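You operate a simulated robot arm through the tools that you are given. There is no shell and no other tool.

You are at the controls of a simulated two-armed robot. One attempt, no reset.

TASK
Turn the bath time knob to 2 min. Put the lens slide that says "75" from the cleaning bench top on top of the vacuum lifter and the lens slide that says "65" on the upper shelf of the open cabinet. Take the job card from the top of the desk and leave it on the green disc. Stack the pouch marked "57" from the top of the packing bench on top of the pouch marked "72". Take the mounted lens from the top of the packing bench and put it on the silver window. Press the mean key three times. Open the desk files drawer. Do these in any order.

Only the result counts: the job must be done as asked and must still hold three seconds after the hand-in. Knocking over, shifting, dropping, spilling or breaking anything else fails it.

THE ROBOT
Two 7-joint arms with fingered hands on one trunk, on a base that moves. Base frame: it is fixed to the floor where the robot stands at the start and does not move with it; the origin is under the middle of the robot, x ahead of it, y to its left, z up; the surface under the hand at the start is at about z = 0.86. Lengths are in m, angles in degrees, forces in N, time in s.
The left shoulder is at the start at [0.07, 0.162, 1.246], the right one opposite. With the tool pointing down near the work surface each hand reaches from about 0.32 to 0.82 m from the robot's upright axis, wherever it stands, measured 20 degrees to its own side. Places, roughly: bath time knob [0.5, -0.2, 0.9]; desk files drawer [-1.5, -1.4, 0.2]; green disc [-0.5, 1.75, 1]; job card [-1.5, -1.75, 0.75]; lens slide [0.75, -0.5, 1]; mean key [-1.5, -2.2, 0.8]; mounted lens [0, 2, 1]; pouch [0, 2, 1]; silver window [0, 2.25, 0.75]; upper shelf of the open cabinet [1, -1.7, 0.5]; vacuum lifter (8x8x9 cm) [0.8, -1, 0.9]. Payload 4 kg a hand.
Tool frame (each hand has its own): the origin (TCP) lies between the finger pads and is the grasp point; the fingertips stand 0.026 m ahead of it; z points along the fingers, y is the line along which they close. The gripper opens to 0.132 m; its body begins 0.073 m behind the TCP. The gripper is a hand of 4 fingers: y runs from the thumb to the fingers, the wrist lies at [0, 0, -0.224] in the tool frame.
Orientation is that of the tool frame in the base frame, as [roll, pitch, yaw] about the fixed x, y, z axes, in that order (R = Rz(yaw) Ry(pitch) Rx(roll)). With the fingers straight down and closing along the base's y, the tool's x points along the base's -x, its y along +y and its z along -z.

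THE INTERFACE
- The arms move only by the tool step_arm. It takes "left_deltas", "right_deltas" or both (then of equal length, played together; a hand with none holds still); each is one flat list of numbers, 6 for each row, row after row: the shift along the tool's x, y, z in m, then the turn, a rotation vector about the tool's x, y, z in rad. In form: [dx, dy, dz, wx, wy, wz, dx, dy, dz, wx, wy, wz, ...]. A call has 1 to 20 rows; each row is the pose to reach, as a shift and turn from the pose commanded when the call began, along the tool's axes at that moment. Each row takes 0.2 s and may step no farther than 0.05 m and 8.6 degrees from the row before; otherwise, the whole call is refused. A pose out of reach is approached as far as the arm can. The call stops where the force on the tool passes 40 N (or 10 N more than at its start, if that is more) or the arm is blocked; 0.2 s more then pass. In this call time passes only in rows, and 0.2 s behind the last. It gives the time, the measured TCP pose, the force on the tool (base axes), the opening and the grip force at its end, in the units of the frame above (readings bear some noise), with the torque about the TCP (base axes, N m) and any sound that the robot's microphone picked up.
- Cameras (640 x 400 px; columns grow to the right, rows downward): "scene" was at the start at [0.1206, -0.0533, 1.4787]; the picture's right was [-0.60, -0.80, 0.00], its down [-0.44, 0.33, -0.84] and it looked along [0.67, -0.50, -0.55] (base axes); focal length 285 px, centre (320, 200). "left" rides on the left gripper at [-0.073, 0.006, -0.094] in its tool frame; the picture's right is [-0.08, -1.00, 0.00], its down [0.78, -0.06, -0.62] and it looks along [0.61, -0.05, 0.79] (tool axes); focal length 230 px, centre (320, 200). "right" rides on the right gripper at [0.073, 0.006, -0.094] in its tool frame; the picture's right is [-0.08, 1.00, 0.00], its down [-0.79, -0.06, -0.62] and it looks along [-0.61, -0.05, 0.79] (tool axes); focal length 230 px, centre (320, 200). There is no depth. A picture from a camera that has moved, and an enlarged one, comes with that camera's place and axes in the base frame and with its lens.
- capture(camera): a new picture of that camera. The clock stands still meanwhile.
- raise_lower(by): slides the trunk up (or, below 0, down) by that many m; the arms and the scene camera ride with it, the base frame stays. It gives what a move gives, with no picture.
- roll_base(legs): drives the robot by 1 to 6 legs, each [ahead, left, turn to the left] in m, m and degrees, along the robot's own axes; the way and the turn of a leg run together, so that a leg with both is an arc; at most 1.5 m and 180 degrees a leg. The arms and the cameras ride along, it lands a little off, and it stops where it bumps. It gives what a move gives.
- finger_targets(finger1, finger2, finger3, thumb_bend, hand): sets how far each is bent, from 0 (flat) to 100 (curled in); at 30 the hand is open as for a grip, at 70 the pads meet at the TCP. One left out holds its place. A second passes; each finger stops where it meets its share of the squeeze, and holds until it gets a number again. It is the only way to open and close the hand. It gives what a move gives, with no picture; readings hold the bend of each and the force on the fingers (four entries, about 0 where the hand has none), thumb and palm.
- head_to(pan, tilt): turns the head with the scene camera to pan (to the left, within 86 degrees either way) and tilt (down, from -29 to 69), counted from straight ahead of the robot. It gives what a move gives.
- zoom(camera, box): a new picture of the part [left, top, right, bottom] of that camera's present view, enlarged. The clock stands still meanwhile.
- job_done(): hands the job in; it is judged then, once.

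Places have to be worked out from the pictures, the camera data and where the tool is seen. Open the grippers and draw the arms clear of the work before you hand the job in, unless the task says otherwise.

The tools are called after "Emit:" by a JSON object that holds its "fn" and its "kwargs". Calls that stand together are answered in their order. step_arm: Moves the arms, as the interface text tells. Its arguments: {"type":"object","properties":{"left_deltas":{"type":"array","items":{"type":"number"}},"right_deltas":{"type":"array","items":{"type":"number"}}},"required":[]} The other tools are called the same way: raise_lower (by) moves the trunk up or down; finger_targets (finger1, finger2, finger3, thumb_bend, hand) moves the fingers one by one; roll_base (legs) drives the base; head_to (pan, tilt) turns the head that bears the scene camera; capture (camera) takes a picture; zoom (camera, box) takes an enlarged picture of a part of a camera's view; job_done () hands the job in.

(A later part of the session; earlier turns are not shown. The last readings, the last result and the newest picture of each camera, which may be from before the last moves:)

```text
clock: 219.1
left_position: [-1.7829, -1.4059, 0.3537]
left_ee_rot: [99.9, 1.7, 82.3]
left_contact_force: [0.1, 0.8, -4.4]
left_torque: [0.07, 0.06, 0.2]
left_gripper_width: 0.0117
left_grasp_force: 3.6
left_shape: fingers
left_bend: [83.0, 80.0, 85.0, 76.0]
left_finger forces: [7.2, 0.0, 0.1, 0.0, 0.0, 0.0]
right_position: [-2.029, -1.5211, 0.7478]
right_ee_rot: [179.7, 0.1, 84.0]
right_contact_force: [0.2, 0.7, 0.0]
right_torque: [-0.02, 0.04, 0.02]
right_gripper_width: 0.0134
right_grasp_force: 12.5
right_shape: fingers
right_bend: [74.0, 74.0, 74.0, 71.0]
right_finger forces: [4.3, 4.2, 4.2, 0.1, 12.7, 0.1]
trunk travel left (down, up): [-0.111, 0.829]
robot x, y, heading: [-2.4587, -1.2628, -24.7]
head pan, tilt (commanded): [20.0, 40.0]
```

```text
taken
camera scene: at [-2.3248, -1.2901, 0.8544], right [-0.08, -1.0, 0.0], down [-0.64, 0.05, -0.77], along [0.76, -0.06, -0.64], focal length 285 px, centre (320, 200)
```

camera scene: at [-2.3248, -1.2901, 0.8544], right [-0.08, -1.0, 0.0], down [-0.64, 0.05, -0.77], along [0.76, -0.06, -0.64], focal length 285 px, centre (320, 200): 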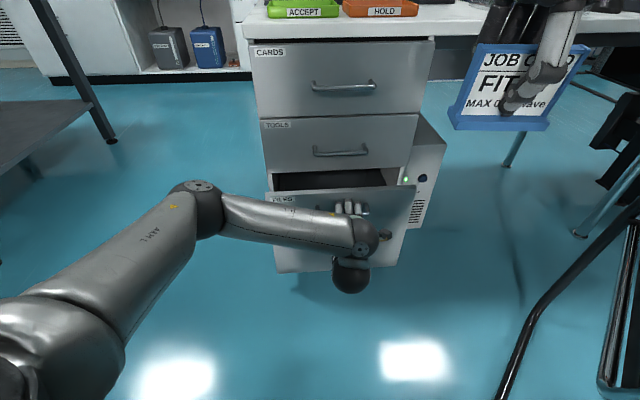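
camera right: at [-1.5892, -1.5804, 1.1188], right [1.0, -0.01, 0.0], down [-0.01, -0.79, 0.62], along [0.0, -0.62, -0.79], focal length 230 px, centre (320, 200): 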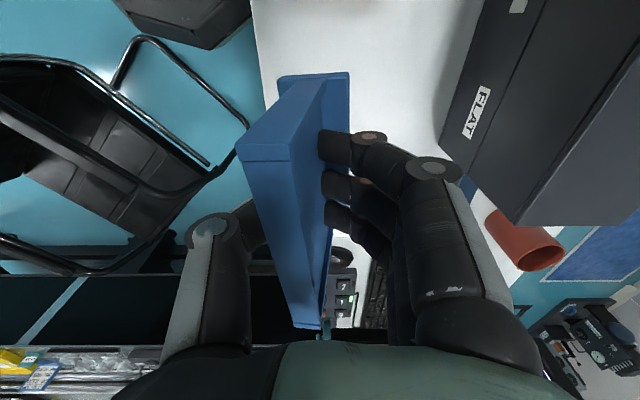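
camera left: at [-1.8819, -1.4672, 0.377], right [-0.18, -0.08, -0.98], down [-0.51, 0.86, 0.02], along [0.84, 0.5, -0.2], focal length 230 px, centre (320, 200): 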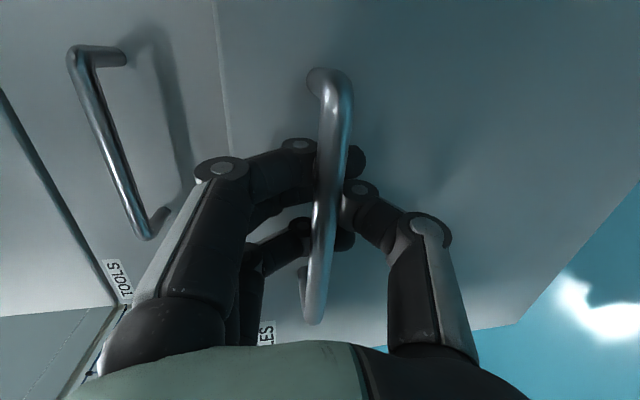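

The drawer comes out. Before pulling further I move the right hand (with the card) inward so it will stay clear of the chair's back.

Emit:
{"fn": "step_arm", "kwargs": {"right_deltas": [0.0368, 0.0062, -0.006, 0, 0, 0, 0.0737, 0.0124, -0.012, 0, 0, 0, 0.1105, 0.0185, -0.018, 0, 0, 0, 0.1474, 0.0247, -0.024, 0, 0, 0, 0.1842, 0.0309, -0.03, 0, 0, 0]}}

Emit:
{"fn": "head_to", "kwargs": {"pan": -20, "tilt": 40}}

Emit:
{"fn": "capture", "kwargs": {"camera": "scene"}}

```text
clock: 220.5
left_position: [-1.7825, -1.4074, 0.3524]
left_ee_rot: [100.0, 1.7, 82.3]
left_contact_force: [0.2, -1.4, -2.0]
left_torque: [-0.02, 0.04, 0.18]
left_gripper_width: 0.0119
left_grasp_force: 3.0
left_shape: fingers
left_bend: [83.0, 80.0, 85.0, 76.0]
left_finger forces: [6.2, 0.1, 0.0, 0.0, 0.0, 0.1]
right_position: [-1.9771, -1.3644, 0.8026]
right_ee_rot: [178.5, -3.9, 82.3]
right_contact_force: [0.5, 1.1, -0.9]
right_torque: [0.01, -0.01, 0.0]
right_gripper_width: 0.0132
right_grasp_force: 12.5
right_shape: fingers
right_bend: [74.0, 74.0, 74.0, 71.0]
right_finger forces: [4.1, 4.1, 4.2, 0.0, 12.4, 0.0]
trunk travel left (down, up): [-0.111, 0.829]
robot x, y, heading: [-2.4583, -1.2626, -24.8]
head pan, tilt (commanded): [20.0, 40.0]
stopped in row 5 (right hand): the arm was blocked; the commanded pose is now the measured one
```

```text
clock: 221.6
left_position: [-1.7827, -1.4062, 0.3526]
left_ee_rot: [100.1, 1.7, 82.3]
left_contact_force: [-0.4, -0.1, -2.6]
left_torque: [0.01, 0.09, 0.15]
left_gripper_width: 0.0121
left_grasp_force: 3.2
left_shape: fingers
left_bend: [83.0, 80.0, 85.0, 76.0]
left_finger forces: [6.5, 0.0, 0.0, 0.1, 0.0, 0.0]
right_position: [-1.9766, -1.3645, 0.8017]
right_ee_rot: [178.5, -4.1, 82.3]
right_contact_force: [0.0, -1.2, -1.1]
right_torque: [-0.02, 0.04, -0.02]
right_gripper_width: 0.0135
right_grasp_force: 12.5
right_shape: fingers
right_bend: [74.0, 74.0, 74.0, 71.0]
right_finger forces: [4.0, 4.1, 4.1, 0.1, 12.5, 0.0]
trunk travel left (down, up): [-0.111, 0.829]
robot x, y, heading: [-2.4567, -1.2637, -24.8]
head pan, tilt (commanded): [-20.0, 40.0]
```

```text
taken
camera scene: at [-2.3321, -1.3173, 0.8539], right [-0.4, -0.91, 0.0], down [-0.59, 0.26, -0.76], along [0.7, -0.31, -0.65], focal length 285 px, centre (320, 200)
```

scene: 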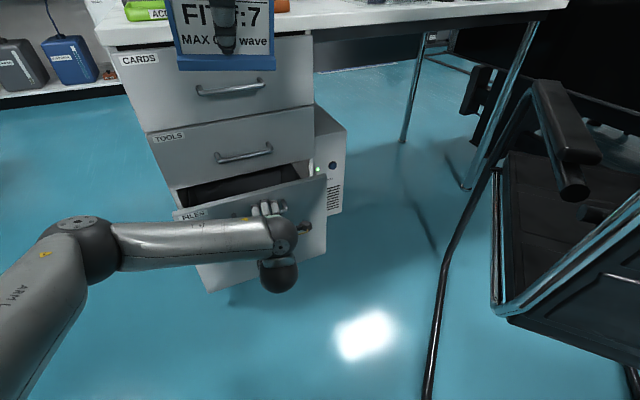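

The right hand is clear. Before pulling I check the right elbow's surroundings toward the chair.

Emit:
{"fn": "head_to", "kwargs": {"pan": -75, "tilt": 35}}

Emit:
{"fn": "capture", "kwargs": {"camera": "scene"}}

```text
clock: 222.8
left_position: [-1.7816, -1.4073, 0.3523]
left_ee_rot: [99.9, 1.7, 82.3]
left_contact_force: [-0.3, 0.9, -2.5]
left_torque: [0.04, 0.09, 0.2]
left_gripper_width: 0.012
left_grasp_force: 3.3
left_shape: fingers
left_bend: [83.0, 80.0, 85.0, 76.0]
left_finger forces: [6.4, 0.0, 0.0, 0.0, 0.0, 0.0]
right_position: [-1.9774, -1.3658, 0.8043]
right_ee_rot: [178.6, -4.3, 82.2]
right_contact_force: [0.0, -0.5, -1.0]
right_torque: [-0.01, 0.01, -0.01]
right_gripper_width: 0.0131
right_grasp_force: 12.2
right_shape: fingers
right_bend: [74.0, 74.0, 74.0, 71.0]
right_finger forces: [4.1, 4.2, 4.1, 0.0, 12.4, 0.0]
trunk travel left (down, up): [-0.111, 0.829]
robot x, y, heading: [-2.4539, -1.2607, -24.7]
head pan, tilt (commanded): [-75.0, 35.0]
```

```text
taken
camera scene: at [-2.3321, -1.318, 0.8544], right [-0.41, -0.91, 0.0], down [-0.59, 0.26, -0.77], along [0.7, -0.32, -0.64], focal length 285 px, centre (320, 200)
```

scene: 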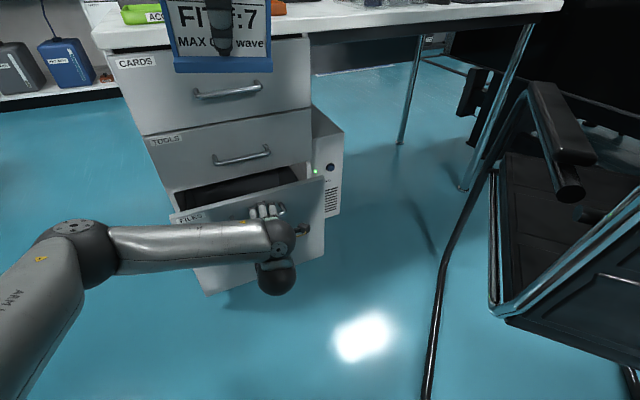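

The head is held back by the right arm beside it, so that arm is tucked high and close. I turn the head back to 10° and pull the drawer by driving 20 cm along -x.

Emit:
{"fn": "head_to", "kwargs": {"pan": 5, "tilt": 40}}

Emit:
{"fn": "roll_base", "kwargs": {"legs": [[-0.1454, -0.0669, 0]]}}

Emit:
{"fn": "capture", "kwargs": {"camera": "scene"}}

Emit:
{"fn": "capture", "kwargs": {"camera": "left"}}

```text
clock: 224.4
left_position: [-1.7833, -1.4068, 0.3534]
left_ee_rot: [99.8, 1.7, 82.2]
left_contact_force: [-1.2, 1.3, -4.2]
left_torque: [0.05, 0.09, 0.2]
left_gripper_width: 0.0118
left_grasp_force: 3.3
left_shape: fingers
left_bend: [83.0, 80.0, 85.0, 76.0]
left_finger forces: [6.4, 0.0, 0.0, 0.1, 0.0, 0.0]
right_position: [-1.9768, -1.3655, 0.8016]
right_ee_rot: [178.8, -4.2, 82.2]
right_contact_force: [-0.6, 0.1, -0.3]
right_torque: [0.01, 0.02, 0.02]
right_gripper_width: 0.013
right_grasp_force: 12.3
right_shape: fingers
right_bend: [74.0, 74.0, 74.0, 71.0]
right_finger forces: [4.1, 4.1, 4.1, 0.0, 12.3, 0.1]
trunk travel left (down, up): [-0.111, 0.829]
robot x, y, heading: [-2.4571, -1.2604, -24.9]
head pan, tilt (commanded): [5.0, 40.0]
```

```text
clock: 225.8
left_position: [-1.9375, -1.4082, 0.3527]
left_ee_rot: [99.9, 1.7, 82.4]
left_contact_force: [-0.3, 5.4, -2.0]
left_torque: [0.05, 0.07, 0.16]
left_gripper_width: 0.0124
left_grasp_force: 3.1
left_shape: fingers
left_bend: [83.0, 81.0, 85.0, 77.0]
left_finger forces: [6.7, 0.0, 0.0, 0.0, 0.1, 0.0]
right_position: [-2.1327, -1.3665, 0.8012]
right_ee_rot: [178.7, -4.1, 82.3]
right_contact_force: [0.0, -0.2, -0.2]
right_torque: [-0.05, -0.01, -0.02]
right_gripper_width: 0.0131
right_grasp_force: 12.2
right_shape: fingers
right_bend: [74.0, 74.0, 74.0, 71.0]
right_finger forces: [4.0, 4.0, 4.2, 0.0, 12.5, 0.0]
trunk travel left (down, up): [-0.111, 0.829]
robot x, y, heading: [-2.6083, -1.2656, -24.8]
head pan, tilt (commanded): [5.0, 40.0]
```

```text
taken
camera scene: at [-2.4877, -1.3181, 0.8537], right [-0.4, -0.92, 0.0], down [-0.6, 0.26, -0.76], along [0.7, -0.3, -0.65], focal length 285 px, centre (320, 200)
```

scene: 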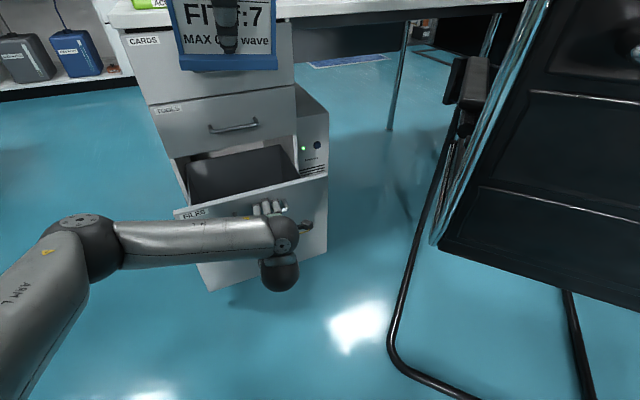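

```text
taken
camera left: at [-2.0375, -1.4684, 0.377], right [-0.18, -0.08, -0.98], down [-0.51, 0.86, 0.02], along [0.84, 0.5, -0.2], focal length 230 px, centre (320, 200)
```

left: 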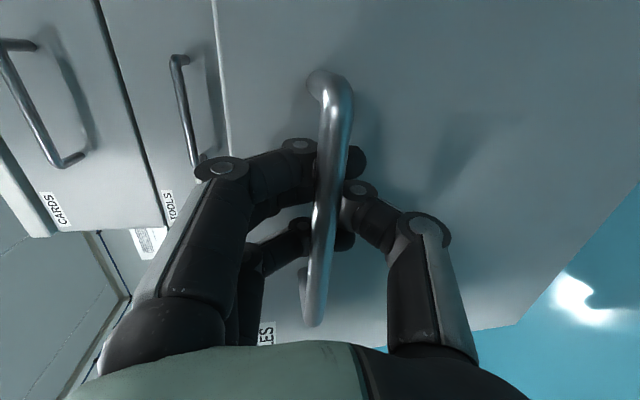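

The drawer is out about 21 cm. I pull roughly 10 cm more to have it well open.

Emit:
{"fn": "roll_base", "kwargs": {"legs": [[-0.0908, -0.0418, 0]]}}

Emit:
{"fn": "capture", "kwargs": {"camera": "scene"}}

Emit:
{"fn": "capture", "kwargs": {"camera": "left"}}

```text
clock: 226.9
left_position: [-2.0362, -1.4075, 0.3529]
left_ee_rot: [99.9, 1.7, 82.4]
left_contact_force: [0.1, 1.9, -3.0]
left_torque: [0.03, 0.06, 0.16]
left_gripper_width: 0.0124
left_grasp_force: 3.2
left_shape: fingers
left_bend: [83.0, 81.0, 85.0, 77.0]
left_finger forces: [6.4, 0.0, 0.0, 0.0, 0.1, 0.0]
right_position: [-2.2323, -1.3663, 0.8013]
right_ee_rot: [178.7, -4.1, 82.2]
right_contact_force: [-0.7, 0.3, -0.6]
right_torque: [0.0, 0.03, -0.01]
right_gripper_width: 0.0133
right_grasp_force: 12.5
right_shape: fingers
right_bend: [74.0, 74.0, 74.0, 71.0]
right_finger forces: [4.1, 4.0, 4.1, 0.0, 12.4, 0.0]
trunk travel left (down, up): [-0.111, 0.829]
robot x, y, heading: [-2.7091, -1.2624, -24.8]
head pan, tilt (commanded): [5.0, 40.0]
```

```text
taken
camera scene: at [-2.5849, -1.3129, 0.8544], right [-0.34, -0.94, 0.0], down [-0.61, 0.22, -0.77], along [0.72, -0.26, -0.64], focal length 285 px, centre (320, 200)
```

scene: 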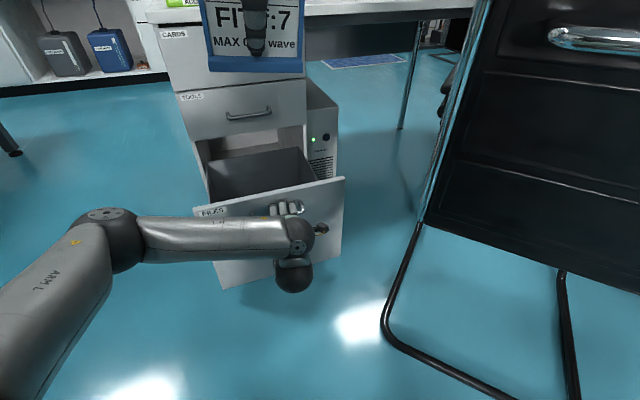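

```text
taken
camera left: at [-2.1368, -1.4679, 0.3769], right [-0.18, -0.08, -0.98], down [-0.51, 0.86, 0.02], along [0.84, 0.5, -0.2], focal length 230 px, centre (320, 200)
```

left: 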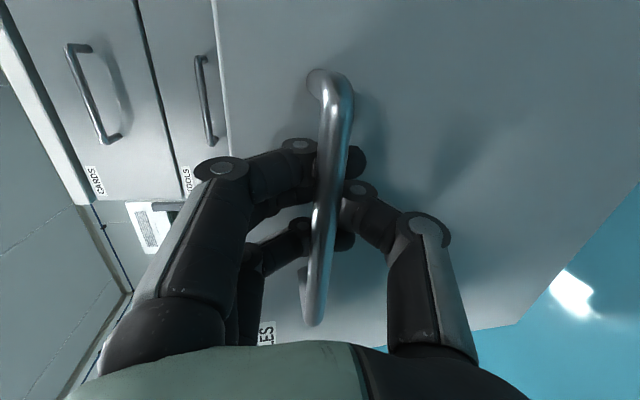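

The drawer is open by about 31 cm. I open the left fingers and back the hand off the bar.

Emit:
{"fn": "finger_targets", "kwargs": {"hand": "left", "finger1": 48, "finger2": 48, "finger3": 48, "thumb_bend": 48}}

Emit:
{"fn": "capture", "kwargs": {"camera": "left"}}

```text
clock: 227.9
left_position: [-2.038, -1.4076, 0.352]
left_ee_rot: [99.9, 1.7, 82.4]
left_contact_force: [-0.6, 0.1, -1.0]
left_torque: [-0.01, 0.0, -0.01]
left_gripper_width: 0.0765
left_grasp_force: 0.1
left_shape: fingers
left_bend: [48.0, 48.0, 48.0, 48.0]
left_finger forces: [0.0, 0.0, 0.1, 0.0, 0.0, 0.0]
right_position: [-2.2328, -1.367, 0.8008]
right_ee_rot: [178.7, -4.1, 82.3]
right_contact_force: [1.2, 0.1, -0.1]
right_torque: [0.01, -0.03, 0.01]
right_gripper_width: 0.0132
right_grasp_force: 12.6
right_shape: fingers
right_bend: [74.0, 74.0, 74.0, 71.0]
right_finger forces: [4.2, 4.1, 4.2, 0.1, 12.5, 0.0]
trunk travel left (down, up): [-0.111, 0.829]
robot x, y, heading: [-2.7088, -1.2632, -24.8]
head pan, tilt (commanded): [5.0, 40.0]
```

```text
taken
camera left: at [-2.1369, -1.4678, 0.3772], right [-0.18, -0.08, -0.98], down [-0.51, 0.86, 0.02], along [0.84, 0.5, -0.2], focal length 230 px, centre (320, 200)
```

left: 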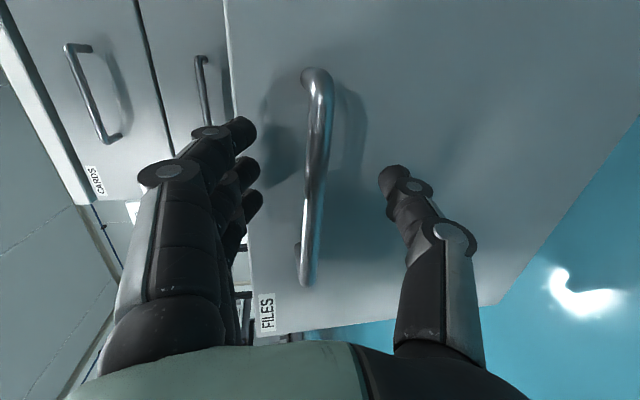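

The bar is free of the fingers. I back off 12 cm along -x with the base and check the drawer stays open.

Emit:
{"fn": "roll_base", "kwargs": {"legs": [[-0.109, -0.0503, 0]]}}

Emit:
{"fn": "capture", "kwargs": {"camera": "scene"}}

Emit:
{"fn": "capture", "kwargs": {"camera": "left"}}

```text
clock: 229.2
left_position: [-2.1584, -1.4095, 0.3532]
left_ee_rot: [99.9, 1.6, 82.1]
left_contact_force: [0.8, 0.1, 0.2]
left_torque: [0.0, 0.02, 0.01]
left_gripper_width: 0.0765
left_grasp_force: 0.0
left_shape: fingers
left_bend: [48.0, 48.0, 48.0, 48.0]
left_finger forces: [0.0, 0.0, 0.1, 0.0, 0.0, 0.0]
right_position: [-2.3522, -1.3668, 0.8015]
right_ee_rot: [178.8, -4.0, 82.0]
right_contact_force: [1.1, -0.4, 0.1]
right_torque: [0.01, -0.01, 0.02]
right_gripper_width: 0.0134
right_grasp_force: 12.3
right_shape: fingers
right_bend: [74.0, 74.0, 74.0, 71.0]
right_finger forces: [4.2, 4.1, 4.1, 0.1, 12.4, 0.0]
trunk travel left (down, up): [-0.111, 0.829]
robot x, y, heading: [-2.8293, -1.2654, -24.8]
head pan, tilt (commanded): [5.0, 40.0]
```

```text
taken
camera scene: at [-2.7055, -1.3122, 0.8545], right [-0.34, -0.94, 0.0], down [-0.6, 0.22, -0.77], along [0.72, -0.26, -0.64], focal length 285 px, centre (320, 200)
```

scene: 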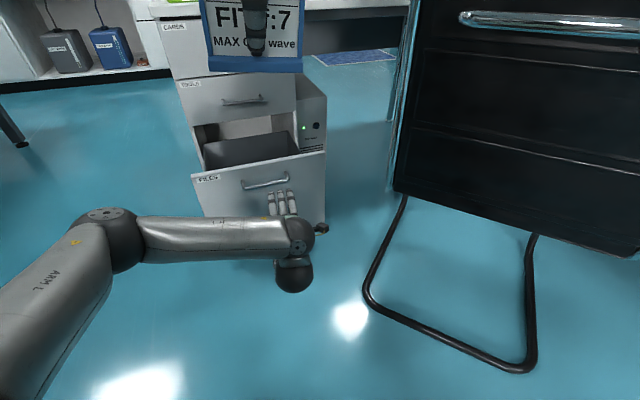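

```text
taken
camera left: at [-2.2579, -1.4693, 0.3774], right [-0.18, -0.08, -0.98], down [-0.5, 0.86, 0.02], along [0.84, 0.5, -0.2], focal length 230 px, centre (320, 200)
```

left: 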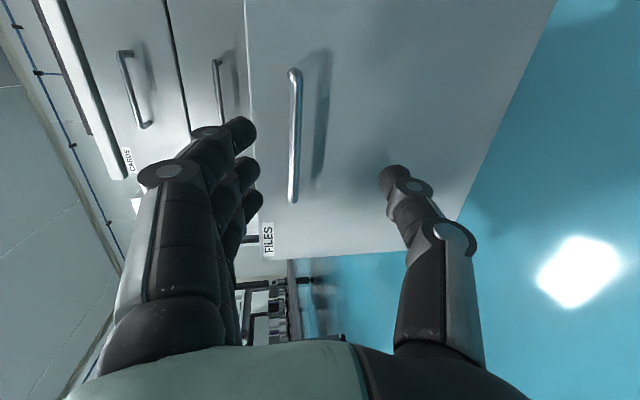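

The drawer stays open. I raise the trunk back up in two moves.

Emit:
{"fn": "raise_lower", "kwargs": {"by": 0.4}}

Emit:
{"fn": "raise_lower", "kwargs": {"by": 0.2}}

Emit:
{"fn": "capture", "kwargs": {"camera": "scene"}}

```text
clock: 233.0
left_position: [-2.1572, -1.41, 0.7529]
left_ee_rot: [99.9, 1.7, 82.2]
left_contact_force: [0.5, -0.2, 0.6]
left_torque: [-0.05, -0.01, 0.01]
left_gripper_width: 0.0766
left_grasp_force: 0.1
left_shape: fingers
left_bend: [48.0, 48.0, 48.0, 48.0]
left_finger forces: [0.1, 0.1, 0.1, 0.1, 0.1, 0.0]
right_position: [-2.3526, -1.3666, 1.2012]
right_ee_rot: [178.7, -4.1, 82.0]
right_contact_force: [0.3, 0.1, -1.0]
right_torque: [-0.01, -0.01, -0.01]
right_gripper_width: 0.0132
right_grasp_force: 12.6
right_shape: fingers
right_bend: [74.0, 74.0, 74.0, 71.0]
right_finger forces: [4.1, 4.0, 4.1, 0.0, 12.4, 0.0]
trunk travel left (down, up): [-0.511, 0.429]
robot x, y, heading: [-2.8293, -1.2626, -25.3]
head pan, tilt (commanded): [5.0, 40.0]
```

```text
clock: 235.2
left_position: [-2.1583, -1.409, 0.9521]
left_ee_rot: [99.9, 1.7, 82.1]
left_contact_force: [-0.1, -0.5, 0.9]
left_torque: [-0.02, -0.04, -0.01]
left_gripper_width: 0.0762
left_grasp_force: 0.2
left_shape: fingers
left_bend: [48.0, 48.0, 48.0, 48.0]
left_finger forces: [0.1, 0.0, 0.0, 0.1, 0.1, 0.0]
right_position: [-2.3534, -1.3666, 1.402]
right_ee_rot: [178.7, -4.1, 82.2]
right_contact_force: [0.1, -0.5, -0.7]
right_torque: [-0.02, 0.01, 0.01]
right_gripper_width: 0.0131
right_grasp_force: 13.1
right_shape: fingers
right_bend: [74.0, 74.0, 74.0, 71.0]
right_finger forces: [4.1, 4.1, 4.2, 0.0, 12.5, 0.1]
trunk travel left (down, up): [-0.711, 0.229]
robot x, y, heading: [-2.8281, -1.2619, -24.9]
head pan, tilt (commanded): [5.0, 40.0]
```

```text
taken
camera scene: at [-2.705, -1.3123, 1.4544], right [-0.34, -0.94, 0.0], down [-0.6, 0.22, -0.77], along [0.72, -0.26, -0.64], focal length 285 px, centre (320, 200)
```

scene: 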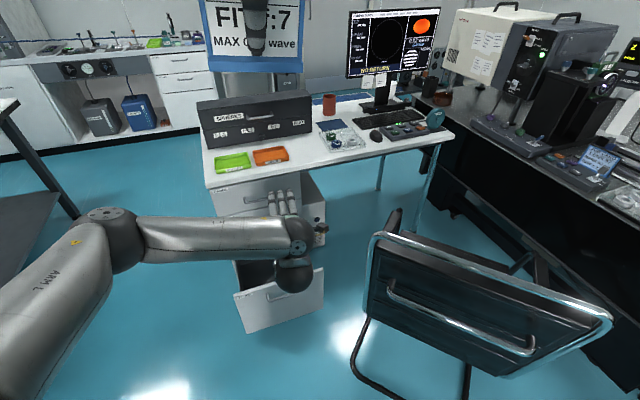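

Everything there is done. I bring the right hand down a little (card at z ≈ 1.15) and return the left hand to a straight-down pose beside it.

Emit:
{"fn": "step_arm", "kwargs": {"left_deltas": [0.0165, 0.0113, -0.0209, 0.0844, 0.0644, -0.0724, 0.0331, 0.0227, -0.0418, 0.1689, 0.1288, -0.1448, 0.0496, 0.034, -0.0627, 0.2533, 0.1932, -0.2172, 0.0661, 0.0453, -0.0836, 0.3378, 0.2576, -0.2896, 0.0826, 0.0566, -0.1045, 0.4222, 0.322, -0.362, 0.0992, 0.068, -0.1254, 0.5067, 0.3864, -0.4344, 0.1157, 0.0793, -0.1463, 0.5911, 0.4508, -0.5069, 0.1322, 0.0906, -0.1672, 0.6756, 0.5151, -0.5793, 0.1488, 0.102, -0.1881, 0.76, 0.5795, -0.6517, 0.1653, 0.1133, -0.209, 0.8445, 0.6439, -0.7241, 0.1818, 0.1246, -0.2299, 0.9289, 0.7083, -0.7965, 0.1983, 0.1359, -0.2508, 1.0134, 0.7727, -0.8689, 0.2149, 0.1473, -0.2717, 1.0978, 0.8371, -0.9413, 0.2314, 0.1586, -0.2926, 1.1823, 0.9015, -1.0137], "right_deltas": [-0.0038, 0.0041, 0.0157, 0, -0.005, 0, -0.0075, 0.0082, 0.0314, 0, -0.01, 0, -0.0113, 0.0124, 0.0471, 0, -0.015, 0, -0.015, 0.0165, 0.0629, 0, -0.02, 0, -0.0188, 0.0206, 0.0786, 0, -0.025, 0, -0.0225, 0.0247, 0.0943, 0, -0.03, 0, -0.0263, 0.0289, 0.11, 0, -0.035, 0, -0.0301, 0.033, 0.1257, 0, -0.04, 0, -0.0338, 0.0371, 0.1414, 0, -0.046, 0, -0.0376, 0.0412, 0.1571, 0, -0.051, 0, -0.0413, 0.0453, 0.1729, 0, -0.056, 0, -0.0451, 0.0495, 0.1886, 0, -0.061, 0, -0.0488, 0.0536, 0.2043, 0, -0.066, 0, -0.0526, 0.0577, 0.22, 0, -0.0716, 0]}}

Emit:
{"fn": "head_to", "kwargs": {"pan": 0, "tilt": 40}}

Emit:
{"fn": "capture", "kwargs": {"camera": "scene"}}

Emit:
{"fn": "capture", "kwargs": {"camera": "right"}}

```text
clock: 238.3
left_position: [-2.4097, -1.1249, 1.0911]
left_ee_rot: [-179.9, -13.5, 154.5]
left_contact_force: [0.6, 0.4, 0.0]
left_torque: [0.0, -0.03, 0.02]
left_gripper_width: 0.0775
left_grasp_force: 0.0
left_shape: fingers
left_bend: [48.0, 48.0, 48.0, 48.0]
left_finger forces: [0.1, 0.0, 0.0, 0.1, 0.0, 0.1]
left hand out of reach, approached as far as the arm can: row 1, 2, 3, 4, 5, 6, 7, 8, 9, 10
right_position: [-2.2999, -1.4112, 1.1811]
right_ee_rot: [178.4, 0.1, 82.0]
right_contact_force: [0.6, 1.3, -0.5]
right_torque: [0.01, -0.06, 0.02]
right_gripper_width: 0.013
right_grasp_force: 12.3
right_shape: fingers
right_bend: [74.0, 74.0, 74.0, 71.0]
right_finger forces: [4.1, 4.1, 4.1, 0.0, 12.4, 0.0]
trunk travel left (down, up): [-0.711, 0.229]
robot x, y, heading: [-2.8326, -1.2599, -24.8]
head pan, tilt (commanded): [5.0, 40.0]
stopped in row 14 (left hand): the arm was blocked; the commanded pose is now the measured one
```

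```text
clock: 239.0
left_position: [-2.4081, -1.1246, 1.092]
left_ee_rot: [-179.9, -13.4, 154.6]
left_contact_force: [-0.3, -0.3, -0.4]
left_torque: [-0.01, 0.0, -0.02]
left_gripper_width: 0.0775
left_grasp_force: 0.0
left_shape: fingers
left_bend: [48.0, 48.0, 48.0, 48.0]
left_finger forces: [0.1, 0.0, 0.0, 0.0, 0.1, 0.1]
right_position: [-2.2971, -1.4126, 1.1793]
right_ee_rot: [178.7, 0.0, 82.0]
right_contact_force: [-0.2, 0.1, -0.4]
right_torque: [-0.02, -0.03, 0.04]
right_gripper_width: 0.0133
right_grasp_force: 12.4
right_shape: fingers
right_bend: [74.0, 74.0, 74.0, 71.0]
right_finger forces: [4.2, 4.1, 4.2, 0.1, 12.5, 0.0]
trunk travel left (down, up): [-0.711, 0.229]
robot x, y, heading: [-2.8316, -1.2637, -25.0]
head pan, tilt (commanded): [0.0, 40.0]
```

```text
taken
camera scene: at [-2.7085, -1.3194, 1.4545], right [-0.42, -0.91, 0.0], down [-0.58, 0.27, -0.77], along [0.69, -0.32, -0.64], focal length 285 px, centre (320, 200)
```

scene: 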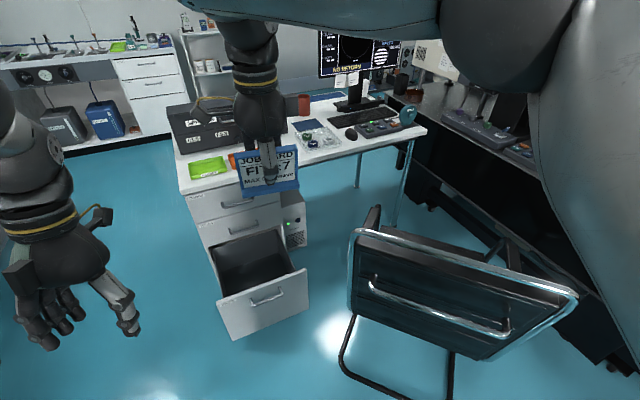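

```text
taken
camera right: at [-2.2834, -1.3402, 1.272], right [0.98, -0.21, 0.02], down [-0.18, -0.77, 0.62], along [-0.11, -0.6, -0.79], focal length 230 px, centre (320, 200)
```

right: 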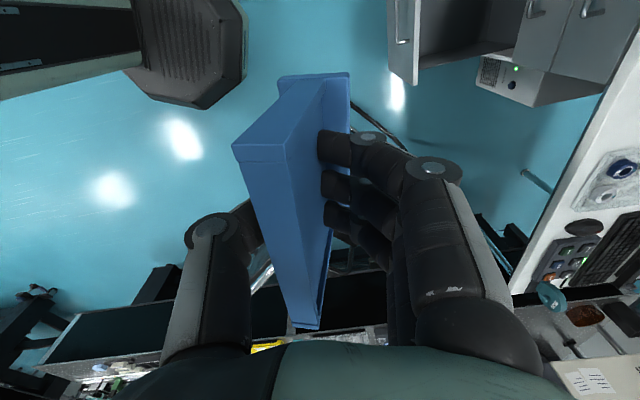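

All desk jobs are done. I drive back around: turn to heading 0, slip between the drawer and the black table, and go along y ≈ -0.65 toward the middle of the room.

Emit:
{"fn": "roll_base", "kwargs": {"legs": [[0, 0, 25], [0.6, 0.58, 0], [1.4, 0, 0]]}}

Emit:
{"fn": "head_to", "kwargs": {"pan": 60, "tilt": 25}}

Emit:
{"fn": "capture", "kwargs": {"camera": "scene"}}

```text
clock: 251.6
left_position: [-0.4453, -0.3742, 1.0906]
left_ee_rot: [-180.0, -13.5, 179.4]
left_contact_force: [-0.4, -0.8, 0.1]
left_torque: [-0.02, 0.0, 0.0]
left_gripper_width: 0.0775
left_grasp_force: 0.0
left_shape: fingers
left_bend: [48.0, 48.0, 48.0, 48.0]
left_finger forces: [0.0, 0.0, 0.0, 0.0, 0.0, 0.0]
right_position: [-0.2263, -0.5878, 1.1786]
right_ee_rot: [178.7, 0.0, 106.9]
right_contact_force: [-0.4, -0.1, -0.4]
right_torque: [-0.02, -0.01, 0.02]
right_gripper_width: 0.0132
right_grasp_force: 12.1
right_shape: fingers
right_bend: [74.0, 74.0, 74.0, 71.0]
right_finger forces: [3.9, 4.1, 4.0, 0.0, 12.1, 0.1]
trunk travel left (down, up): [-0.711, 0.229]
robot x, y, heading: [-0.7754, -0.6771, -0.2]
head pan, tilt (commanded): [0.0, 40.0]
```

```text
clock: 252.9
left_position: [-0.4459, -0.3741, 1.0913]
left_ee_rot: [-179.9, -13.5, 179.3]
left_contact_force: [-0.3, 0.1, 0.3]
left_torque: [-0.01, 0.0, -0.03]
left_gripper_width: 0.0773
left_grasp_force: 0.1
left_shape: fingers
left_bend: [48.0, 48.0, 48.0, 48.0]
left_finger forces: [0.0, 0.0, 0.0, 0.0, 0.1, 0.0]
right_position: [-0.2249, -0.588, 1.1793]
right_ee_rot: [178.7, -0.1, 107.0]
right_contact_force: [-1.0, 0.5, -0.4]
right_torque: [-0.03, -0.02, 0.03]
right_gripper_width: 0.0133
right_grasp_force: 12.4
right_shape: fingers
right_bend: [74.0, 74.0, 74.0, 71.0]
right_finger forces: [4.0, 3.9, 4.1, 0.1, 12.2, 0.1]
trunk travel left (down, up): [-0.711, 0.229]
robot x, y, heading: [-0.7731, -0.6786, -0.2]
head pan, tilt (commanded): [60.0, 25.0]
```

```text
taken
camera scene: at [-0.6758, -0.5963, 1.4778], right [0.86, -0.5, 0.0], down [-0.21, -0.37, -0.91], along [0.46, 0.78, -0.42], focal length 285 px, centre (320, 200)
```

scene: 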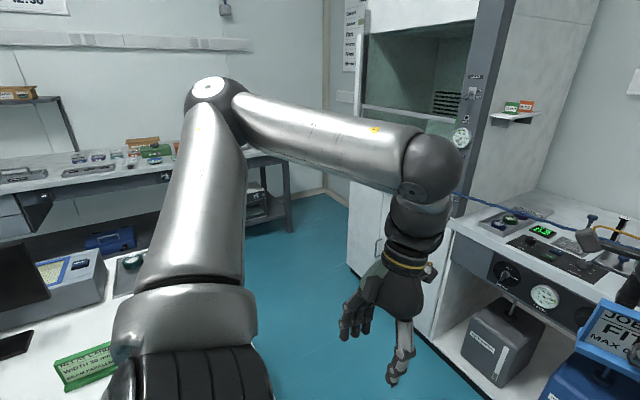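

I go on 0.5 m to x ≈ -0.27 and turn left to face the packing bench (+y).

Emit:
{"fn": "roll_base", "kwargs": {"legs": [[0.5, 0, 0], [0, 0, 90]]}}

Emit:
{"fn": "head_to", "kwargs": {"pan": 0, "tilt": 25}}

Emit:
{"fn": "capture", "kwargs": {"camera": "scene"}}

Emit:
{"fn": "head_to", "kwargs": {"pan": 25, "tilt": 25}}

Emit:
{"fn": "capture", "kwargs": {"camera": "scene"}}

```text
clock: 259.6
left_position: [-0.5532, -0.3422, 1.0922]
left_ee_rot: [-179.9, -13.5, -92.2]
left_contact_force: [-0.2, -0.3, -0.2]
left_torque: [-0.01, -0.02, 0.0]
left_gripper_width: 0.0774
left_grasp_force: 0.1
left_shape: fingers
left_bend: [48.0, 48.0, 48.0, 48.0]
left_finger forces: [0.1, 0.1, 0.1, 0.0, 0.0, 0.0]
right_position: [-0.3337, -0.1291, 1.1792]
right_ee_rot: [178.7, -0.1, -164.6]
right_contact_force: [-0.4, 0.9, 0.7]
right_torque: [-0.01, 0.01, 0.0]
right_gripper_width: 0.013
right_grasp_force: 10.8
right_shape: fingers
right_bend: [74.0, 74.0, 74.0, 71.0]
right_finger forces: [3.6, 3.7, 3.7, 0.0, 10.8, 0.1]
trunk travel left (down, up): [-0.711, 0.229]
robot x, y, heading: [-0.2632, -0.6753, 88.4]
head pan, tilt (commanded): [60.0, 25.0]
```

```text
clock: 260.9
left_position: [-0.5544, -0.3423, 1.091]
left_ee_rot: [-180.0, -13.5, -92.1]
left_contact_force: [-0.3, -0.4, -0.7]
left_torque: [-0.02, -0.02, 0.01]
left_gripper_width: 0.0774
left_grasp_force: 0.0
left_shape: fingers
left_bend: [48.0, 48.0, 48.0, 48.0]
left_finger forces: [0.0, 0.1, 0.1, 0.0, 0.0, 0.0]
right_position: [-0.3353, -0.1274, 1.1797]
right_ee_rot: [178.7, -0.1, -164.7]
right_contact_force: [-0.2, -0.2, -0.4]
right_torque: [-0.01, 0.03, -0.01]
right_gripper_width: 0.0129
right_grasp_force: 10.6
right_shape: fingers
right_bend: [74.0, 74.0, 74.0, 71.0]
right_finger forces: [3.7, 3.5, 3.6, 0.1, 10.9, 0.0]
trunk travel left (down, up): [-0.711, 0.229]
robot x, y, heading: [-0.2627, -0.6771, 88.2]
head pan, tilt (commanded): [0.0, 25.0]
```

```text
taken
camera scene: at [-0.2573, -0.5331, 1.4778], right [1.0, -0.03, 0.0], down [-0.01, -0.42, -0.91], along [0.03, 0.91, -0.42], focal length 285 px, centre (320, 200)
```

scene: 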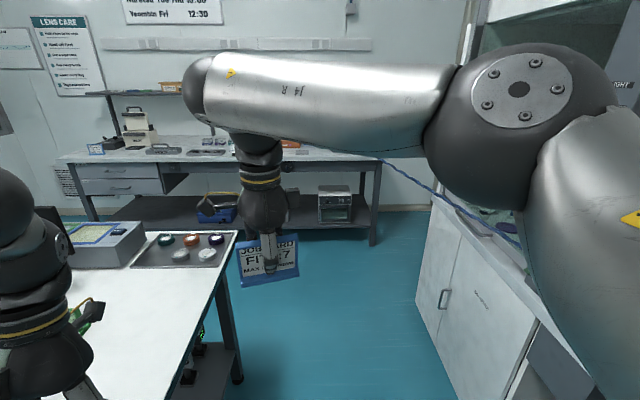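

```text
clock: 261.8
left_position: [-0.553, -0.3435, 1.0924]
left_ee_rot: [-179.9, -13.5, -92.1]
left_contact_force: [0.4, -0.6, -0.2]
left_torque: [0.02, 0.01, 0.01]
left_gripper_width: 0.0777
left_grasp_force: 0.1
left_shape: fingers
left_bend: [48.0, 48.0, 48.0, 48.0]
left_finger forces: [0.0, 0.0, 0.0, 0.0, 0.1, 0.0]
right_position: [-0.3339, -0.1281, 1.1798]
right_ee_rot: [178.7, -0.1, -164.7]
right_contact_force: [1.2, 0.0, 0.2]
right_torque: [-0.03, 0.0, 0.03]
right_gripper_width: 0.0128
right_grasp_force: 10.8
right_shape: fingers
right_bend: [74.0, 74.0, 74.0, 71.0]
right_finger forces: [3.6, 3.5, 3.7, 0.0, 10.9, 0.0]
trunk travel left (down, up): [-0.711, 0.229]
robot x, y, heading: [-0.2586, -0.673, 88.5]
head pan, tilt (commanded): [25.0, 25.0]
```

```text
taken
camera scene: at [-0.2962, -0.5406, 1.4778], right [0.92, 0.4, 0.0], down [0.17, -0.39, -0.91], along [-0.36, 0.83, -0.42], focal length 285 px, centre (320, 200)
```

scene: 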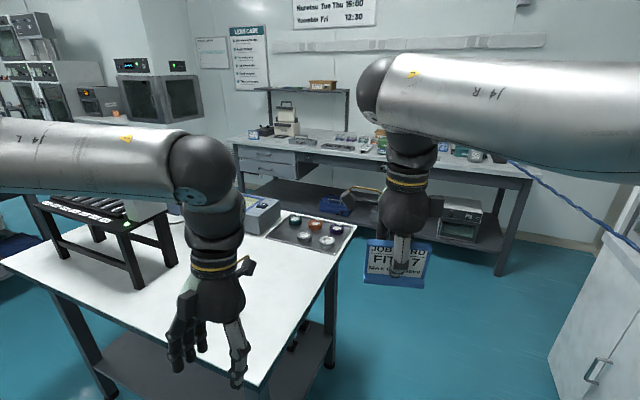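

The white rack bench is close on the left (its edge at x ≈ -0.6), so I bring the left hand inward and up, then drive 0.9 m toward the packing bench.

Emit:
{"fn": "step_arm", "kwargs": {"left_deltas": [-0.0061, -0.0245, -0.0323, 0, -0.059, 0, -0.0121, -0.0491, -0.0647, 0, -0.118, 0, -0.0182, -0.0736, -0.097, 0, -0.177, 0, -0.0242, -0.0981, -0.1293, 0, -0.2356, 0]}}

Emit:
{"fn": "roll_base", "kwargs": {"legs": [[0.9, 0, 0]]}}

Emit:
{"fn": "head_to", "kwargs": {"pan": 10, "tilt": 30}}

Emit:
{"fn": "capture", "kwargs": {"camera": "scene"}}

Emit:
{"fn": "capture", "kwargs": {"camera": "left"}}

```text
clock: 262.8
left_position: [-0.4515, -0.2937, 1.2108]
left_ee_rot: [-180.0, 0.0, -92.1]
left_contact_force: [-0.6, 0.0, -0.2]
left_torque: [0.0, 0.04, 0.01]
left_gripper_width: 0.0772
left_grasp_force: 0.1
left_shape: fingers
left_bend: [48.0, 48.0, 48.0, 48.0]
left_finger forces: [0.1, 0.1, 0.0, 0.0, 0.0, 0.0]
right_position: [-0.3317, -0.1276, 1.1796]
right_ee_rot: [178.6, -0.1, -164.6]
right_contact_force: [1.0, 0.0, 0.1]
right_torque: [-0.03, -0.01, 0.01]
right_gripper_width: 0.0132
right_grasp_force: 10.9
right_shape: fingers
right_bend: [74.0, 74.0, 74.0, 71.0]
right_finger forces: [3.6, 3.6, 3.6, 0.1, 11.0, 0.0]
trunk travel left (down, up): [-0.711, 0.229]
robot x, y, heading: [-0.2608, -0.6771, 88.4]
head pan, tilt (commanded): [25.0, 25.0]
```

```text
clock: 267.6
left_position: [-0.4383, 0.6125, 1.2092]
left_ee_rot: [-179.8, -0.1, -91.3]
left_contact_force: [0.0, -0.2, 0.4]
left_torque: [0.01, -0.03, 0.03]
left_gripper_width: 0.0775
left_grasp_force: 0.0
left_shape: fingers
left_bend: [48.0, 48.0, 48.0, 48.0]
left_finger forces: [0.0, 0.0, 0.1, 0.0, 0.0, 0.1]
right_position: [-0.3217, 0.7805, 1.1793]
right_ee_rot: [178.7, 0.0, -163.9]
right_contact_force: [-0.4, -0.3, -0.3]
right_torque: [-0.03, 0.02, 0.0]
right_gripper_width: 0.0131
right_grasp_force: 10.2
right_shape: fingers
right_bend: [74.0, 74.0, 74.0, 71.0]
right_finger forces: [3.6, 3.6, 3.6, 0.0, 10.9, 0.0]
trunk travel left (down, up): [-0.711, 0.229]
robot x, y, heading: [-0.2386, 0.2348, 89.3]
head pan, tilt (commanded): [25.0, 25.0]
```

```text
clock: 268.4
left_position: [-0.4385, 0.6141, 1.2098]
left_ee_rot: [-179.9, -0.1, -91.3]
left_contact_force: [0.4, -0.5, -0.1]
left_torque: [0.0, -0.01, -0.02]
left_gripper_width: 0.0774
left_grasp_force: 0.0
left_shape: fingers
left_bend: [48.0, 48.0, 48.0, 48.0]
left_finger forces: [0.1, 0.0, 0.0, 0.0, 0.0, 0.0]
right_position: [-0.3216, 0.7798, 1.1789]
right_ee_rot: [178.7, 0.0, -163.8]
right_contact_force: [0.3, 0.0, 0.0]
right_torque: [-0.01, -0.02, -0.03]
right_gripper_width: 0.0131
right_grasp_force: 10.8
right_shape: fingers
right_bend: [74.0, 74.0, 74.0, 71.0]
right_finger forces: [3.5, 3.7, 3.6, 0.0, 10.8, 0.0]
trunk travel left (down, up): [-0.711, 0.229]
robot x, y, heading: [-0.2384, 0.2328, 89.3]
head pan, tilt (commanded): [10.0, 30.0]
```

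```text
taken
camera scene: at [-0.2548, 0.3732, 1.4698], right [0.99, 0.16, 0.0], down [0.08, -0.49, -0.87], along [-0.14, 0.85, -0.5], focal length 285 px, centre (320, 200)
```

scene: 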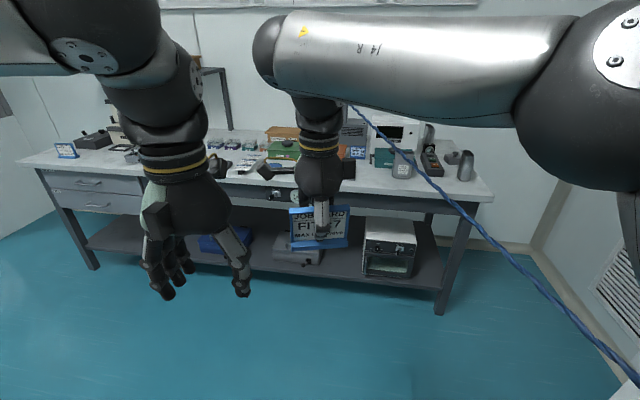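

```text
taken
camera left: at [-0.442, 0.6859, 1.3029], right [1.0, 0.05, 0.0], down [0.04, -0.79, 0.62], along [0.04, -0.62, -0.79], focal length 230 px, centre (320, 200)
```

left: 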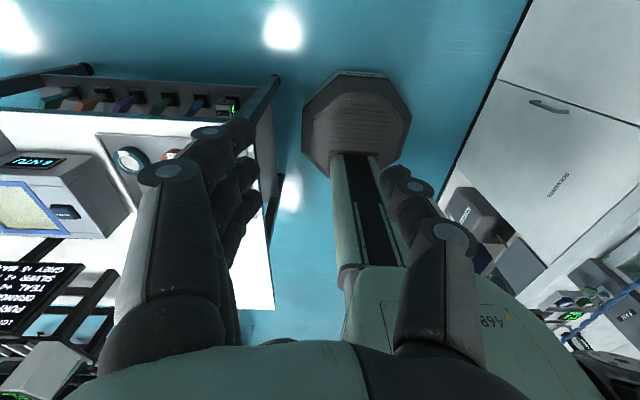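

I move the right hand (card) to the right so that I can see the packing bench.

Emit:
{"fn": "step_arm", "kwargs": {"right_deltas": [-0.0354, -0.0276, 0, 0, 0, 0, -0.0707, -0.0553, 0, 0, 0, 0, -0.1061, -0.0829, 0, 0, 0, 0, -0.1415, -0.1105, 0, 0, 0, 0, -0.1768, -0.1382, 0, 0, 0, 0, -0.2122, -0.1658, 0, 0, 0, 0]}}

Emit:
{"fn": "capture", "kwargs": {"camera": "scene"}}

```text
clock: 269.8
left_position: [-0.4354, 0.6114, 1.2104]
left_ee_rot: [-180.0, 0.0, -91.3]
left_contact_force: [0.4, -0.3, 0.5]
left_torque: [0.01, -0.02, -0.02]
left_gripper_width: 0.0774
left_grasp_force: 0.1
left_shape: fingers
left_bend: [48.0, 48.0, 48.0, 48.0]
left_finger forces: [0.0, 0.0, 0.0, 0.0, 0.1, 0.0]
right_position: [-0.0695, 0.6787, 1.1749]
right_ee_rot: [178.6, -0.1, -163.9]
right_contact_force: [-0.2, 0.3, -0.9]
right_torque: [0.02, 0.04, 0.01]
right_gripper_width: 0.0128
right_grasp_force: 11.0
right_shape: fingers
right_bend: [74.0, 74.0, 74.0, 71.0]
right_finger forces: [3.7, 3.7, 3.7, 0.0, 11.0, 0.1]
trunk travel left (down, up): [-0.711, 0.229]
robot x, y, heading: [-0.2426, 0.2333, 88.7]
head pan, tilt (commanded): [10.0, 30.0]
```

```text
taken
camera scene: at [-0.2525, 0.3714, 1.47], right [0.99, 0.16, 0.0], down [0.08, -0.49, -0.87], along [-0.14, 0.86, -0.5], focal length 285 px, centre (320, 200)
```

scene: 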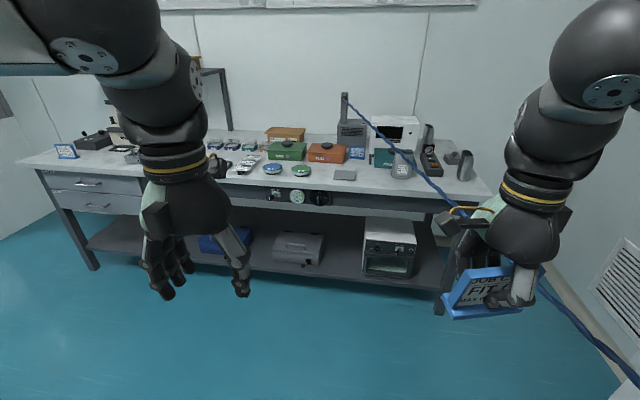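

Now the packing bench is visible. I zoom on its contents.

Emit:
{"fn": "zoom", "kwargs": {"camera": "scene", "box": [200, 80, 380, 230]}}

Emit:
{"fn": "zoom", "kwargs": {"camera": "scene", "box": [320, 80, 500, 220]}}

Emit:
{"fn": "zoom", "kwargs": {"camera": "scene", "box": [20, 60, 200, 220]}}

```text
2.67 times, centred on (290, 155) of scene
camera zoom: at [-0.2525, 0.3714, 1.47], right [0.99, 0.16, 0.0], down [0.08, -0.49, -0.87], along [-0.14, 0.86, -0.5], focal length 760 px, centre (400, 320)
```

zoom: 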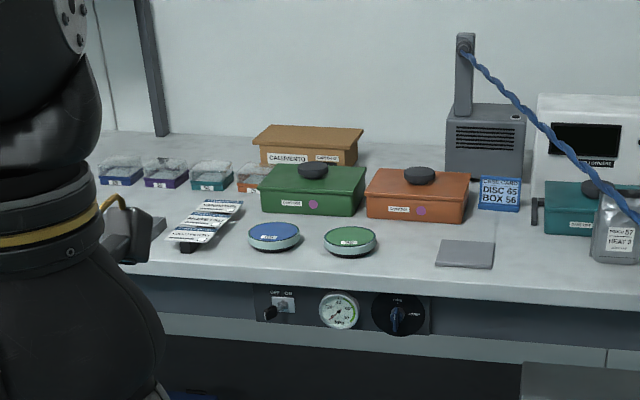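

```text
2.86 times, centred on (410, 150) of scene
camera zoom: at [-0.2525, 0.3714, 1.47], right [0.99, 0.16, 0.0], down [0.08, -0.49, -0.87], along [-0.14, 0.86, -0.5], focal length 814 px, centre (63, 343)
```

zoom: 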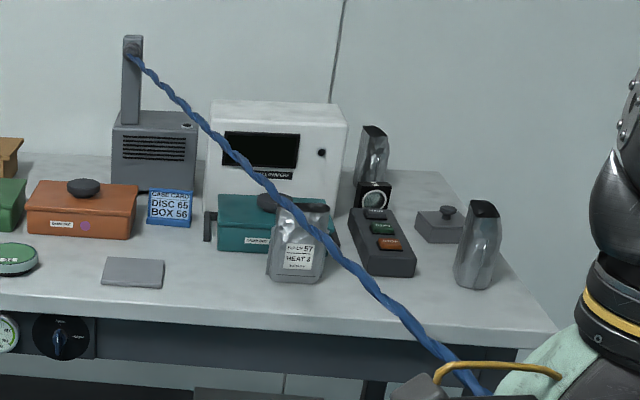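

```text
2.50 times, centred on (110, 140) of scene
camera zoom: at [-0.2525, 0.3714, 1.47], right [0.99, 0.16, 0.0], down [0.08, -0.49, -0.87], along [-0.14, 0.86, -0.5], focal length 712 px, centre (845, 350)
```

zoom: 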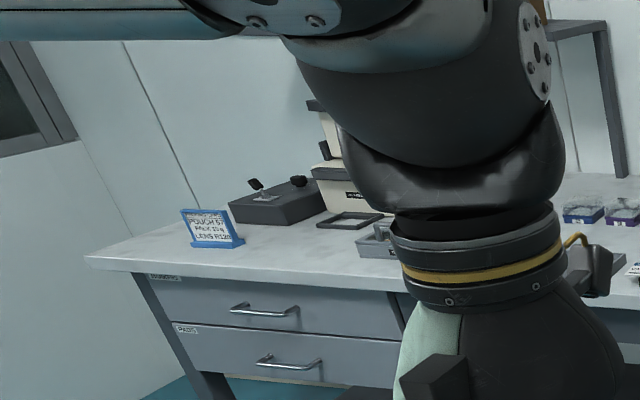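

The bench holds the blue and green discs, pouch 57 at the front right under the hose, a mounted lens, and more pouches. For the card I approach the green disc from the left: I bring the right hand back in, drive forward 0.8 m, then 0.45 m left.

Emit:
{"fn": "step_arm", "kwargs": {"right_deltas": [0.0354, 0.0276, 0, 0, 0, 0, 0.0707, 0.0553, 0, 0, 0, 0, 0.1061, 0.0829, 0, 0, 0, 0, 0.1415, 0.1105, 0, 0, 0, 0, 0.1768, 0.1382, 0, 0, 0, 0, 0.2122, 0.1658, 0, 0, 0, 0]}}

Emit:
{"fn": "roll_base", "kwargs": {"legs": [[0.75, 0, 0], [0, 0.45, 0]]}}

Emit:
{"fn": "head_to", "kwargs": {"pan": -15, "tilt": 45}}

Emit:
{"fn": "capture", "kwargs": {"camera": "scene"}}

```text
clock: 271.2
left_position: [-0.4426, 0.6126, 1.2089]
left_ee_rot: [-179.7, 0.1, -91.2]
left_contact_force: [-1.1, -0.4, 0.6]
left_torque: [0.03, -0.05, 0.01]
left_gripper_width: 0.0774
left_grasp_force: 0.0
left_shape: fingers
left_bend: [48.0, 48.0, 48.0, 48.0]
left_finger forces: [0.1, 0.0, 0.0, 0.0, 0.0, 0.0]
right_position: [-0.3236, 0.7818, 1.1796]
right_ee_rot: [178.8, 0.2, -163.8]
right_contact_force: [-0.6, -0.6, 0.0]
right_torque: [0.0, -0.02, -0.01]
right_gripper_width: 0.0129
right_grasp_force: 11.5
right_shape: fingers
right_bend: [74.0, 74.0, 74.0, 71.0]
right_finger forces: [3.7, 3.7, 3.7, 0.0, 11.0, 0.0]
trunk travel left (down, up): [-0.711, 0.229]
robot x, y, heading: [-0.2409, 0.2326, 89.1]
head pan, tilt (commanded): [10.0, 30.0]
```

```text
clock: 277.6
left_position: [-0.8729, 1.3823, 1.2103]
left_ee_rot: [-179.9, 0.0, -91.9]
left_contact_force: [-0.5, -0.1, 0.1]
left_torque: [0.0, 0.03, 0.01]
left_gripper_width: 0.0773
left_grasp_force: 0.1
left_shape: fingers
left_bend: [48.0, 48.0, 48.0, 48.0]
left_finger forces: [0.0, 0.0, 0.0, 0.0, 0.0, 0.0]
right_position: [-0.7557, 1.5504, 1.1804]
right_ee_rot: [178.7, 0.0, -164.4]
right_contact_force: [0.4, -0.4, -0.1]
right_torque: [0.04, 0.01, -0.01]
right_gripper_width: 0.0132
right_grasp_force: 10.4
right_shape: fingers
right_bend: [74.0, 74.0, 74.0, 71.0]
right_finger forces: [3.7, 3.7, 3.7, 0.1, 11.1, 0.0]
trunk travel left (down, up): [-0.711, 0.229]
robot x, y, heading: [-0.6811, 1.0011, 88.9]
head pan, tilt (commanded): [10.0, 30.0]
```

```text
clock: 278.5
left_position: [-0.8751, 1.3822, 1.209]
left_ee_rot: [-179.9, 0.0, -91.8]
left_contact_force: [-0.2, 0.1, 0.8]
left_torque: [0.01, -0.02, 0.02]
left_gripper_width: 0.0772
left_grasp_force: 0.0
left_shape: fingers
left_bend: [48.0, 48.0, 48.0, 48.0]
left_finger forces: [0.0, 0.1, 0.0, 0.0, 0.1, 0.0]
right_position: [-0.7571, 1.5517, 1.1806]
right_ee_rot: [178.7, 0.0, -164.4]
right_contact_force: [-0.6, -0.3, -0.7]
right_torque: [-0.03, 0.02, -0.01]
right_gripper_width: 0.0129
right_grasp_force: 11.1
right_shape: fingers
right_bend: [74.0, 74.0, 74.0, 71.0]
right_finger forces: [3.7, 3.7, 3.7, 0.0, 11.2, 0.1]
trunk travel left (down, up): [-0.711, 0.229]
robot x, y, heading: [-0.6848, 1.0041, 88.5]
head pan, tilt (commanded): [-15.0, 45.0]
```

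```text
taken
camera scene: at [-0.6575, 1.1292, 1.4473], right [0.96, -0.28, 0.0], down [-0.2, -0.68, -0.71], along [0.2, 0.68, -0.71], focal length 285 px, centre (320, 200)
```

scene: 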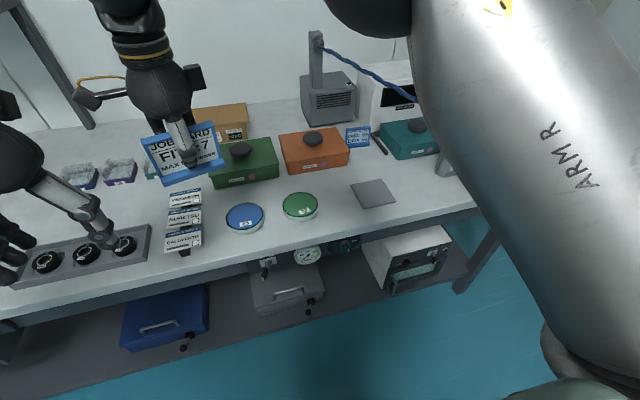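

Emit:
{"fn": "zoom", "kwargs": {"camera": "scene", "box": [190, 110, 410, 260]}}

Emit:
{"fn": "zoom", "kwargs": {"camera": "scene", "box": [120, 100, 260, 210]}}

```text
2.67 times, centred on (300, 185) of scene
camera zoom: at [-0.6575, 1.1292, 1.4473], right [0.96, -0.28, 0.0], down [-0.2, -0.68, -0.71], along [0.2, 0.68, -0.71], focal length 760 px, centre (373, 240)
```

zoom: 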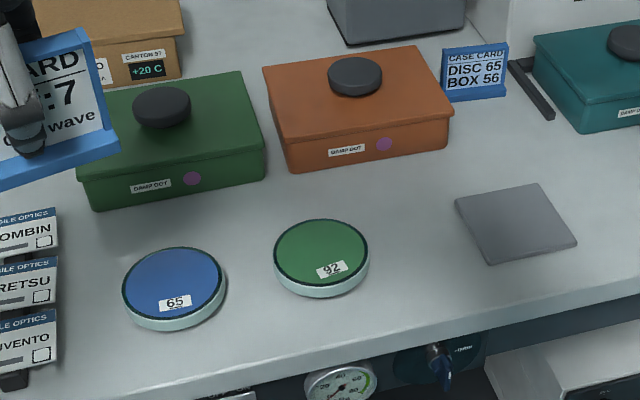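

```text
3.64 times, centred on (190, 155) of scene
camera zoom: at [-0.6575, 1.1292, 1.4473], right [0.96, -0.28, 0.0], down [-0.2, -0.68, -0.71], along [0.2, 0.68, -0.71], focal length 1036 px, centre (793, 364)
```

zoom: 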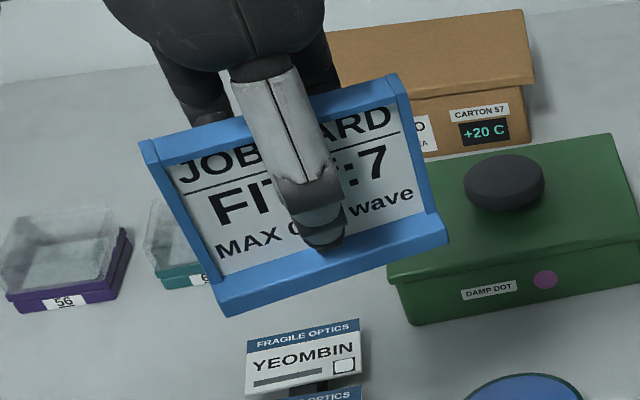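

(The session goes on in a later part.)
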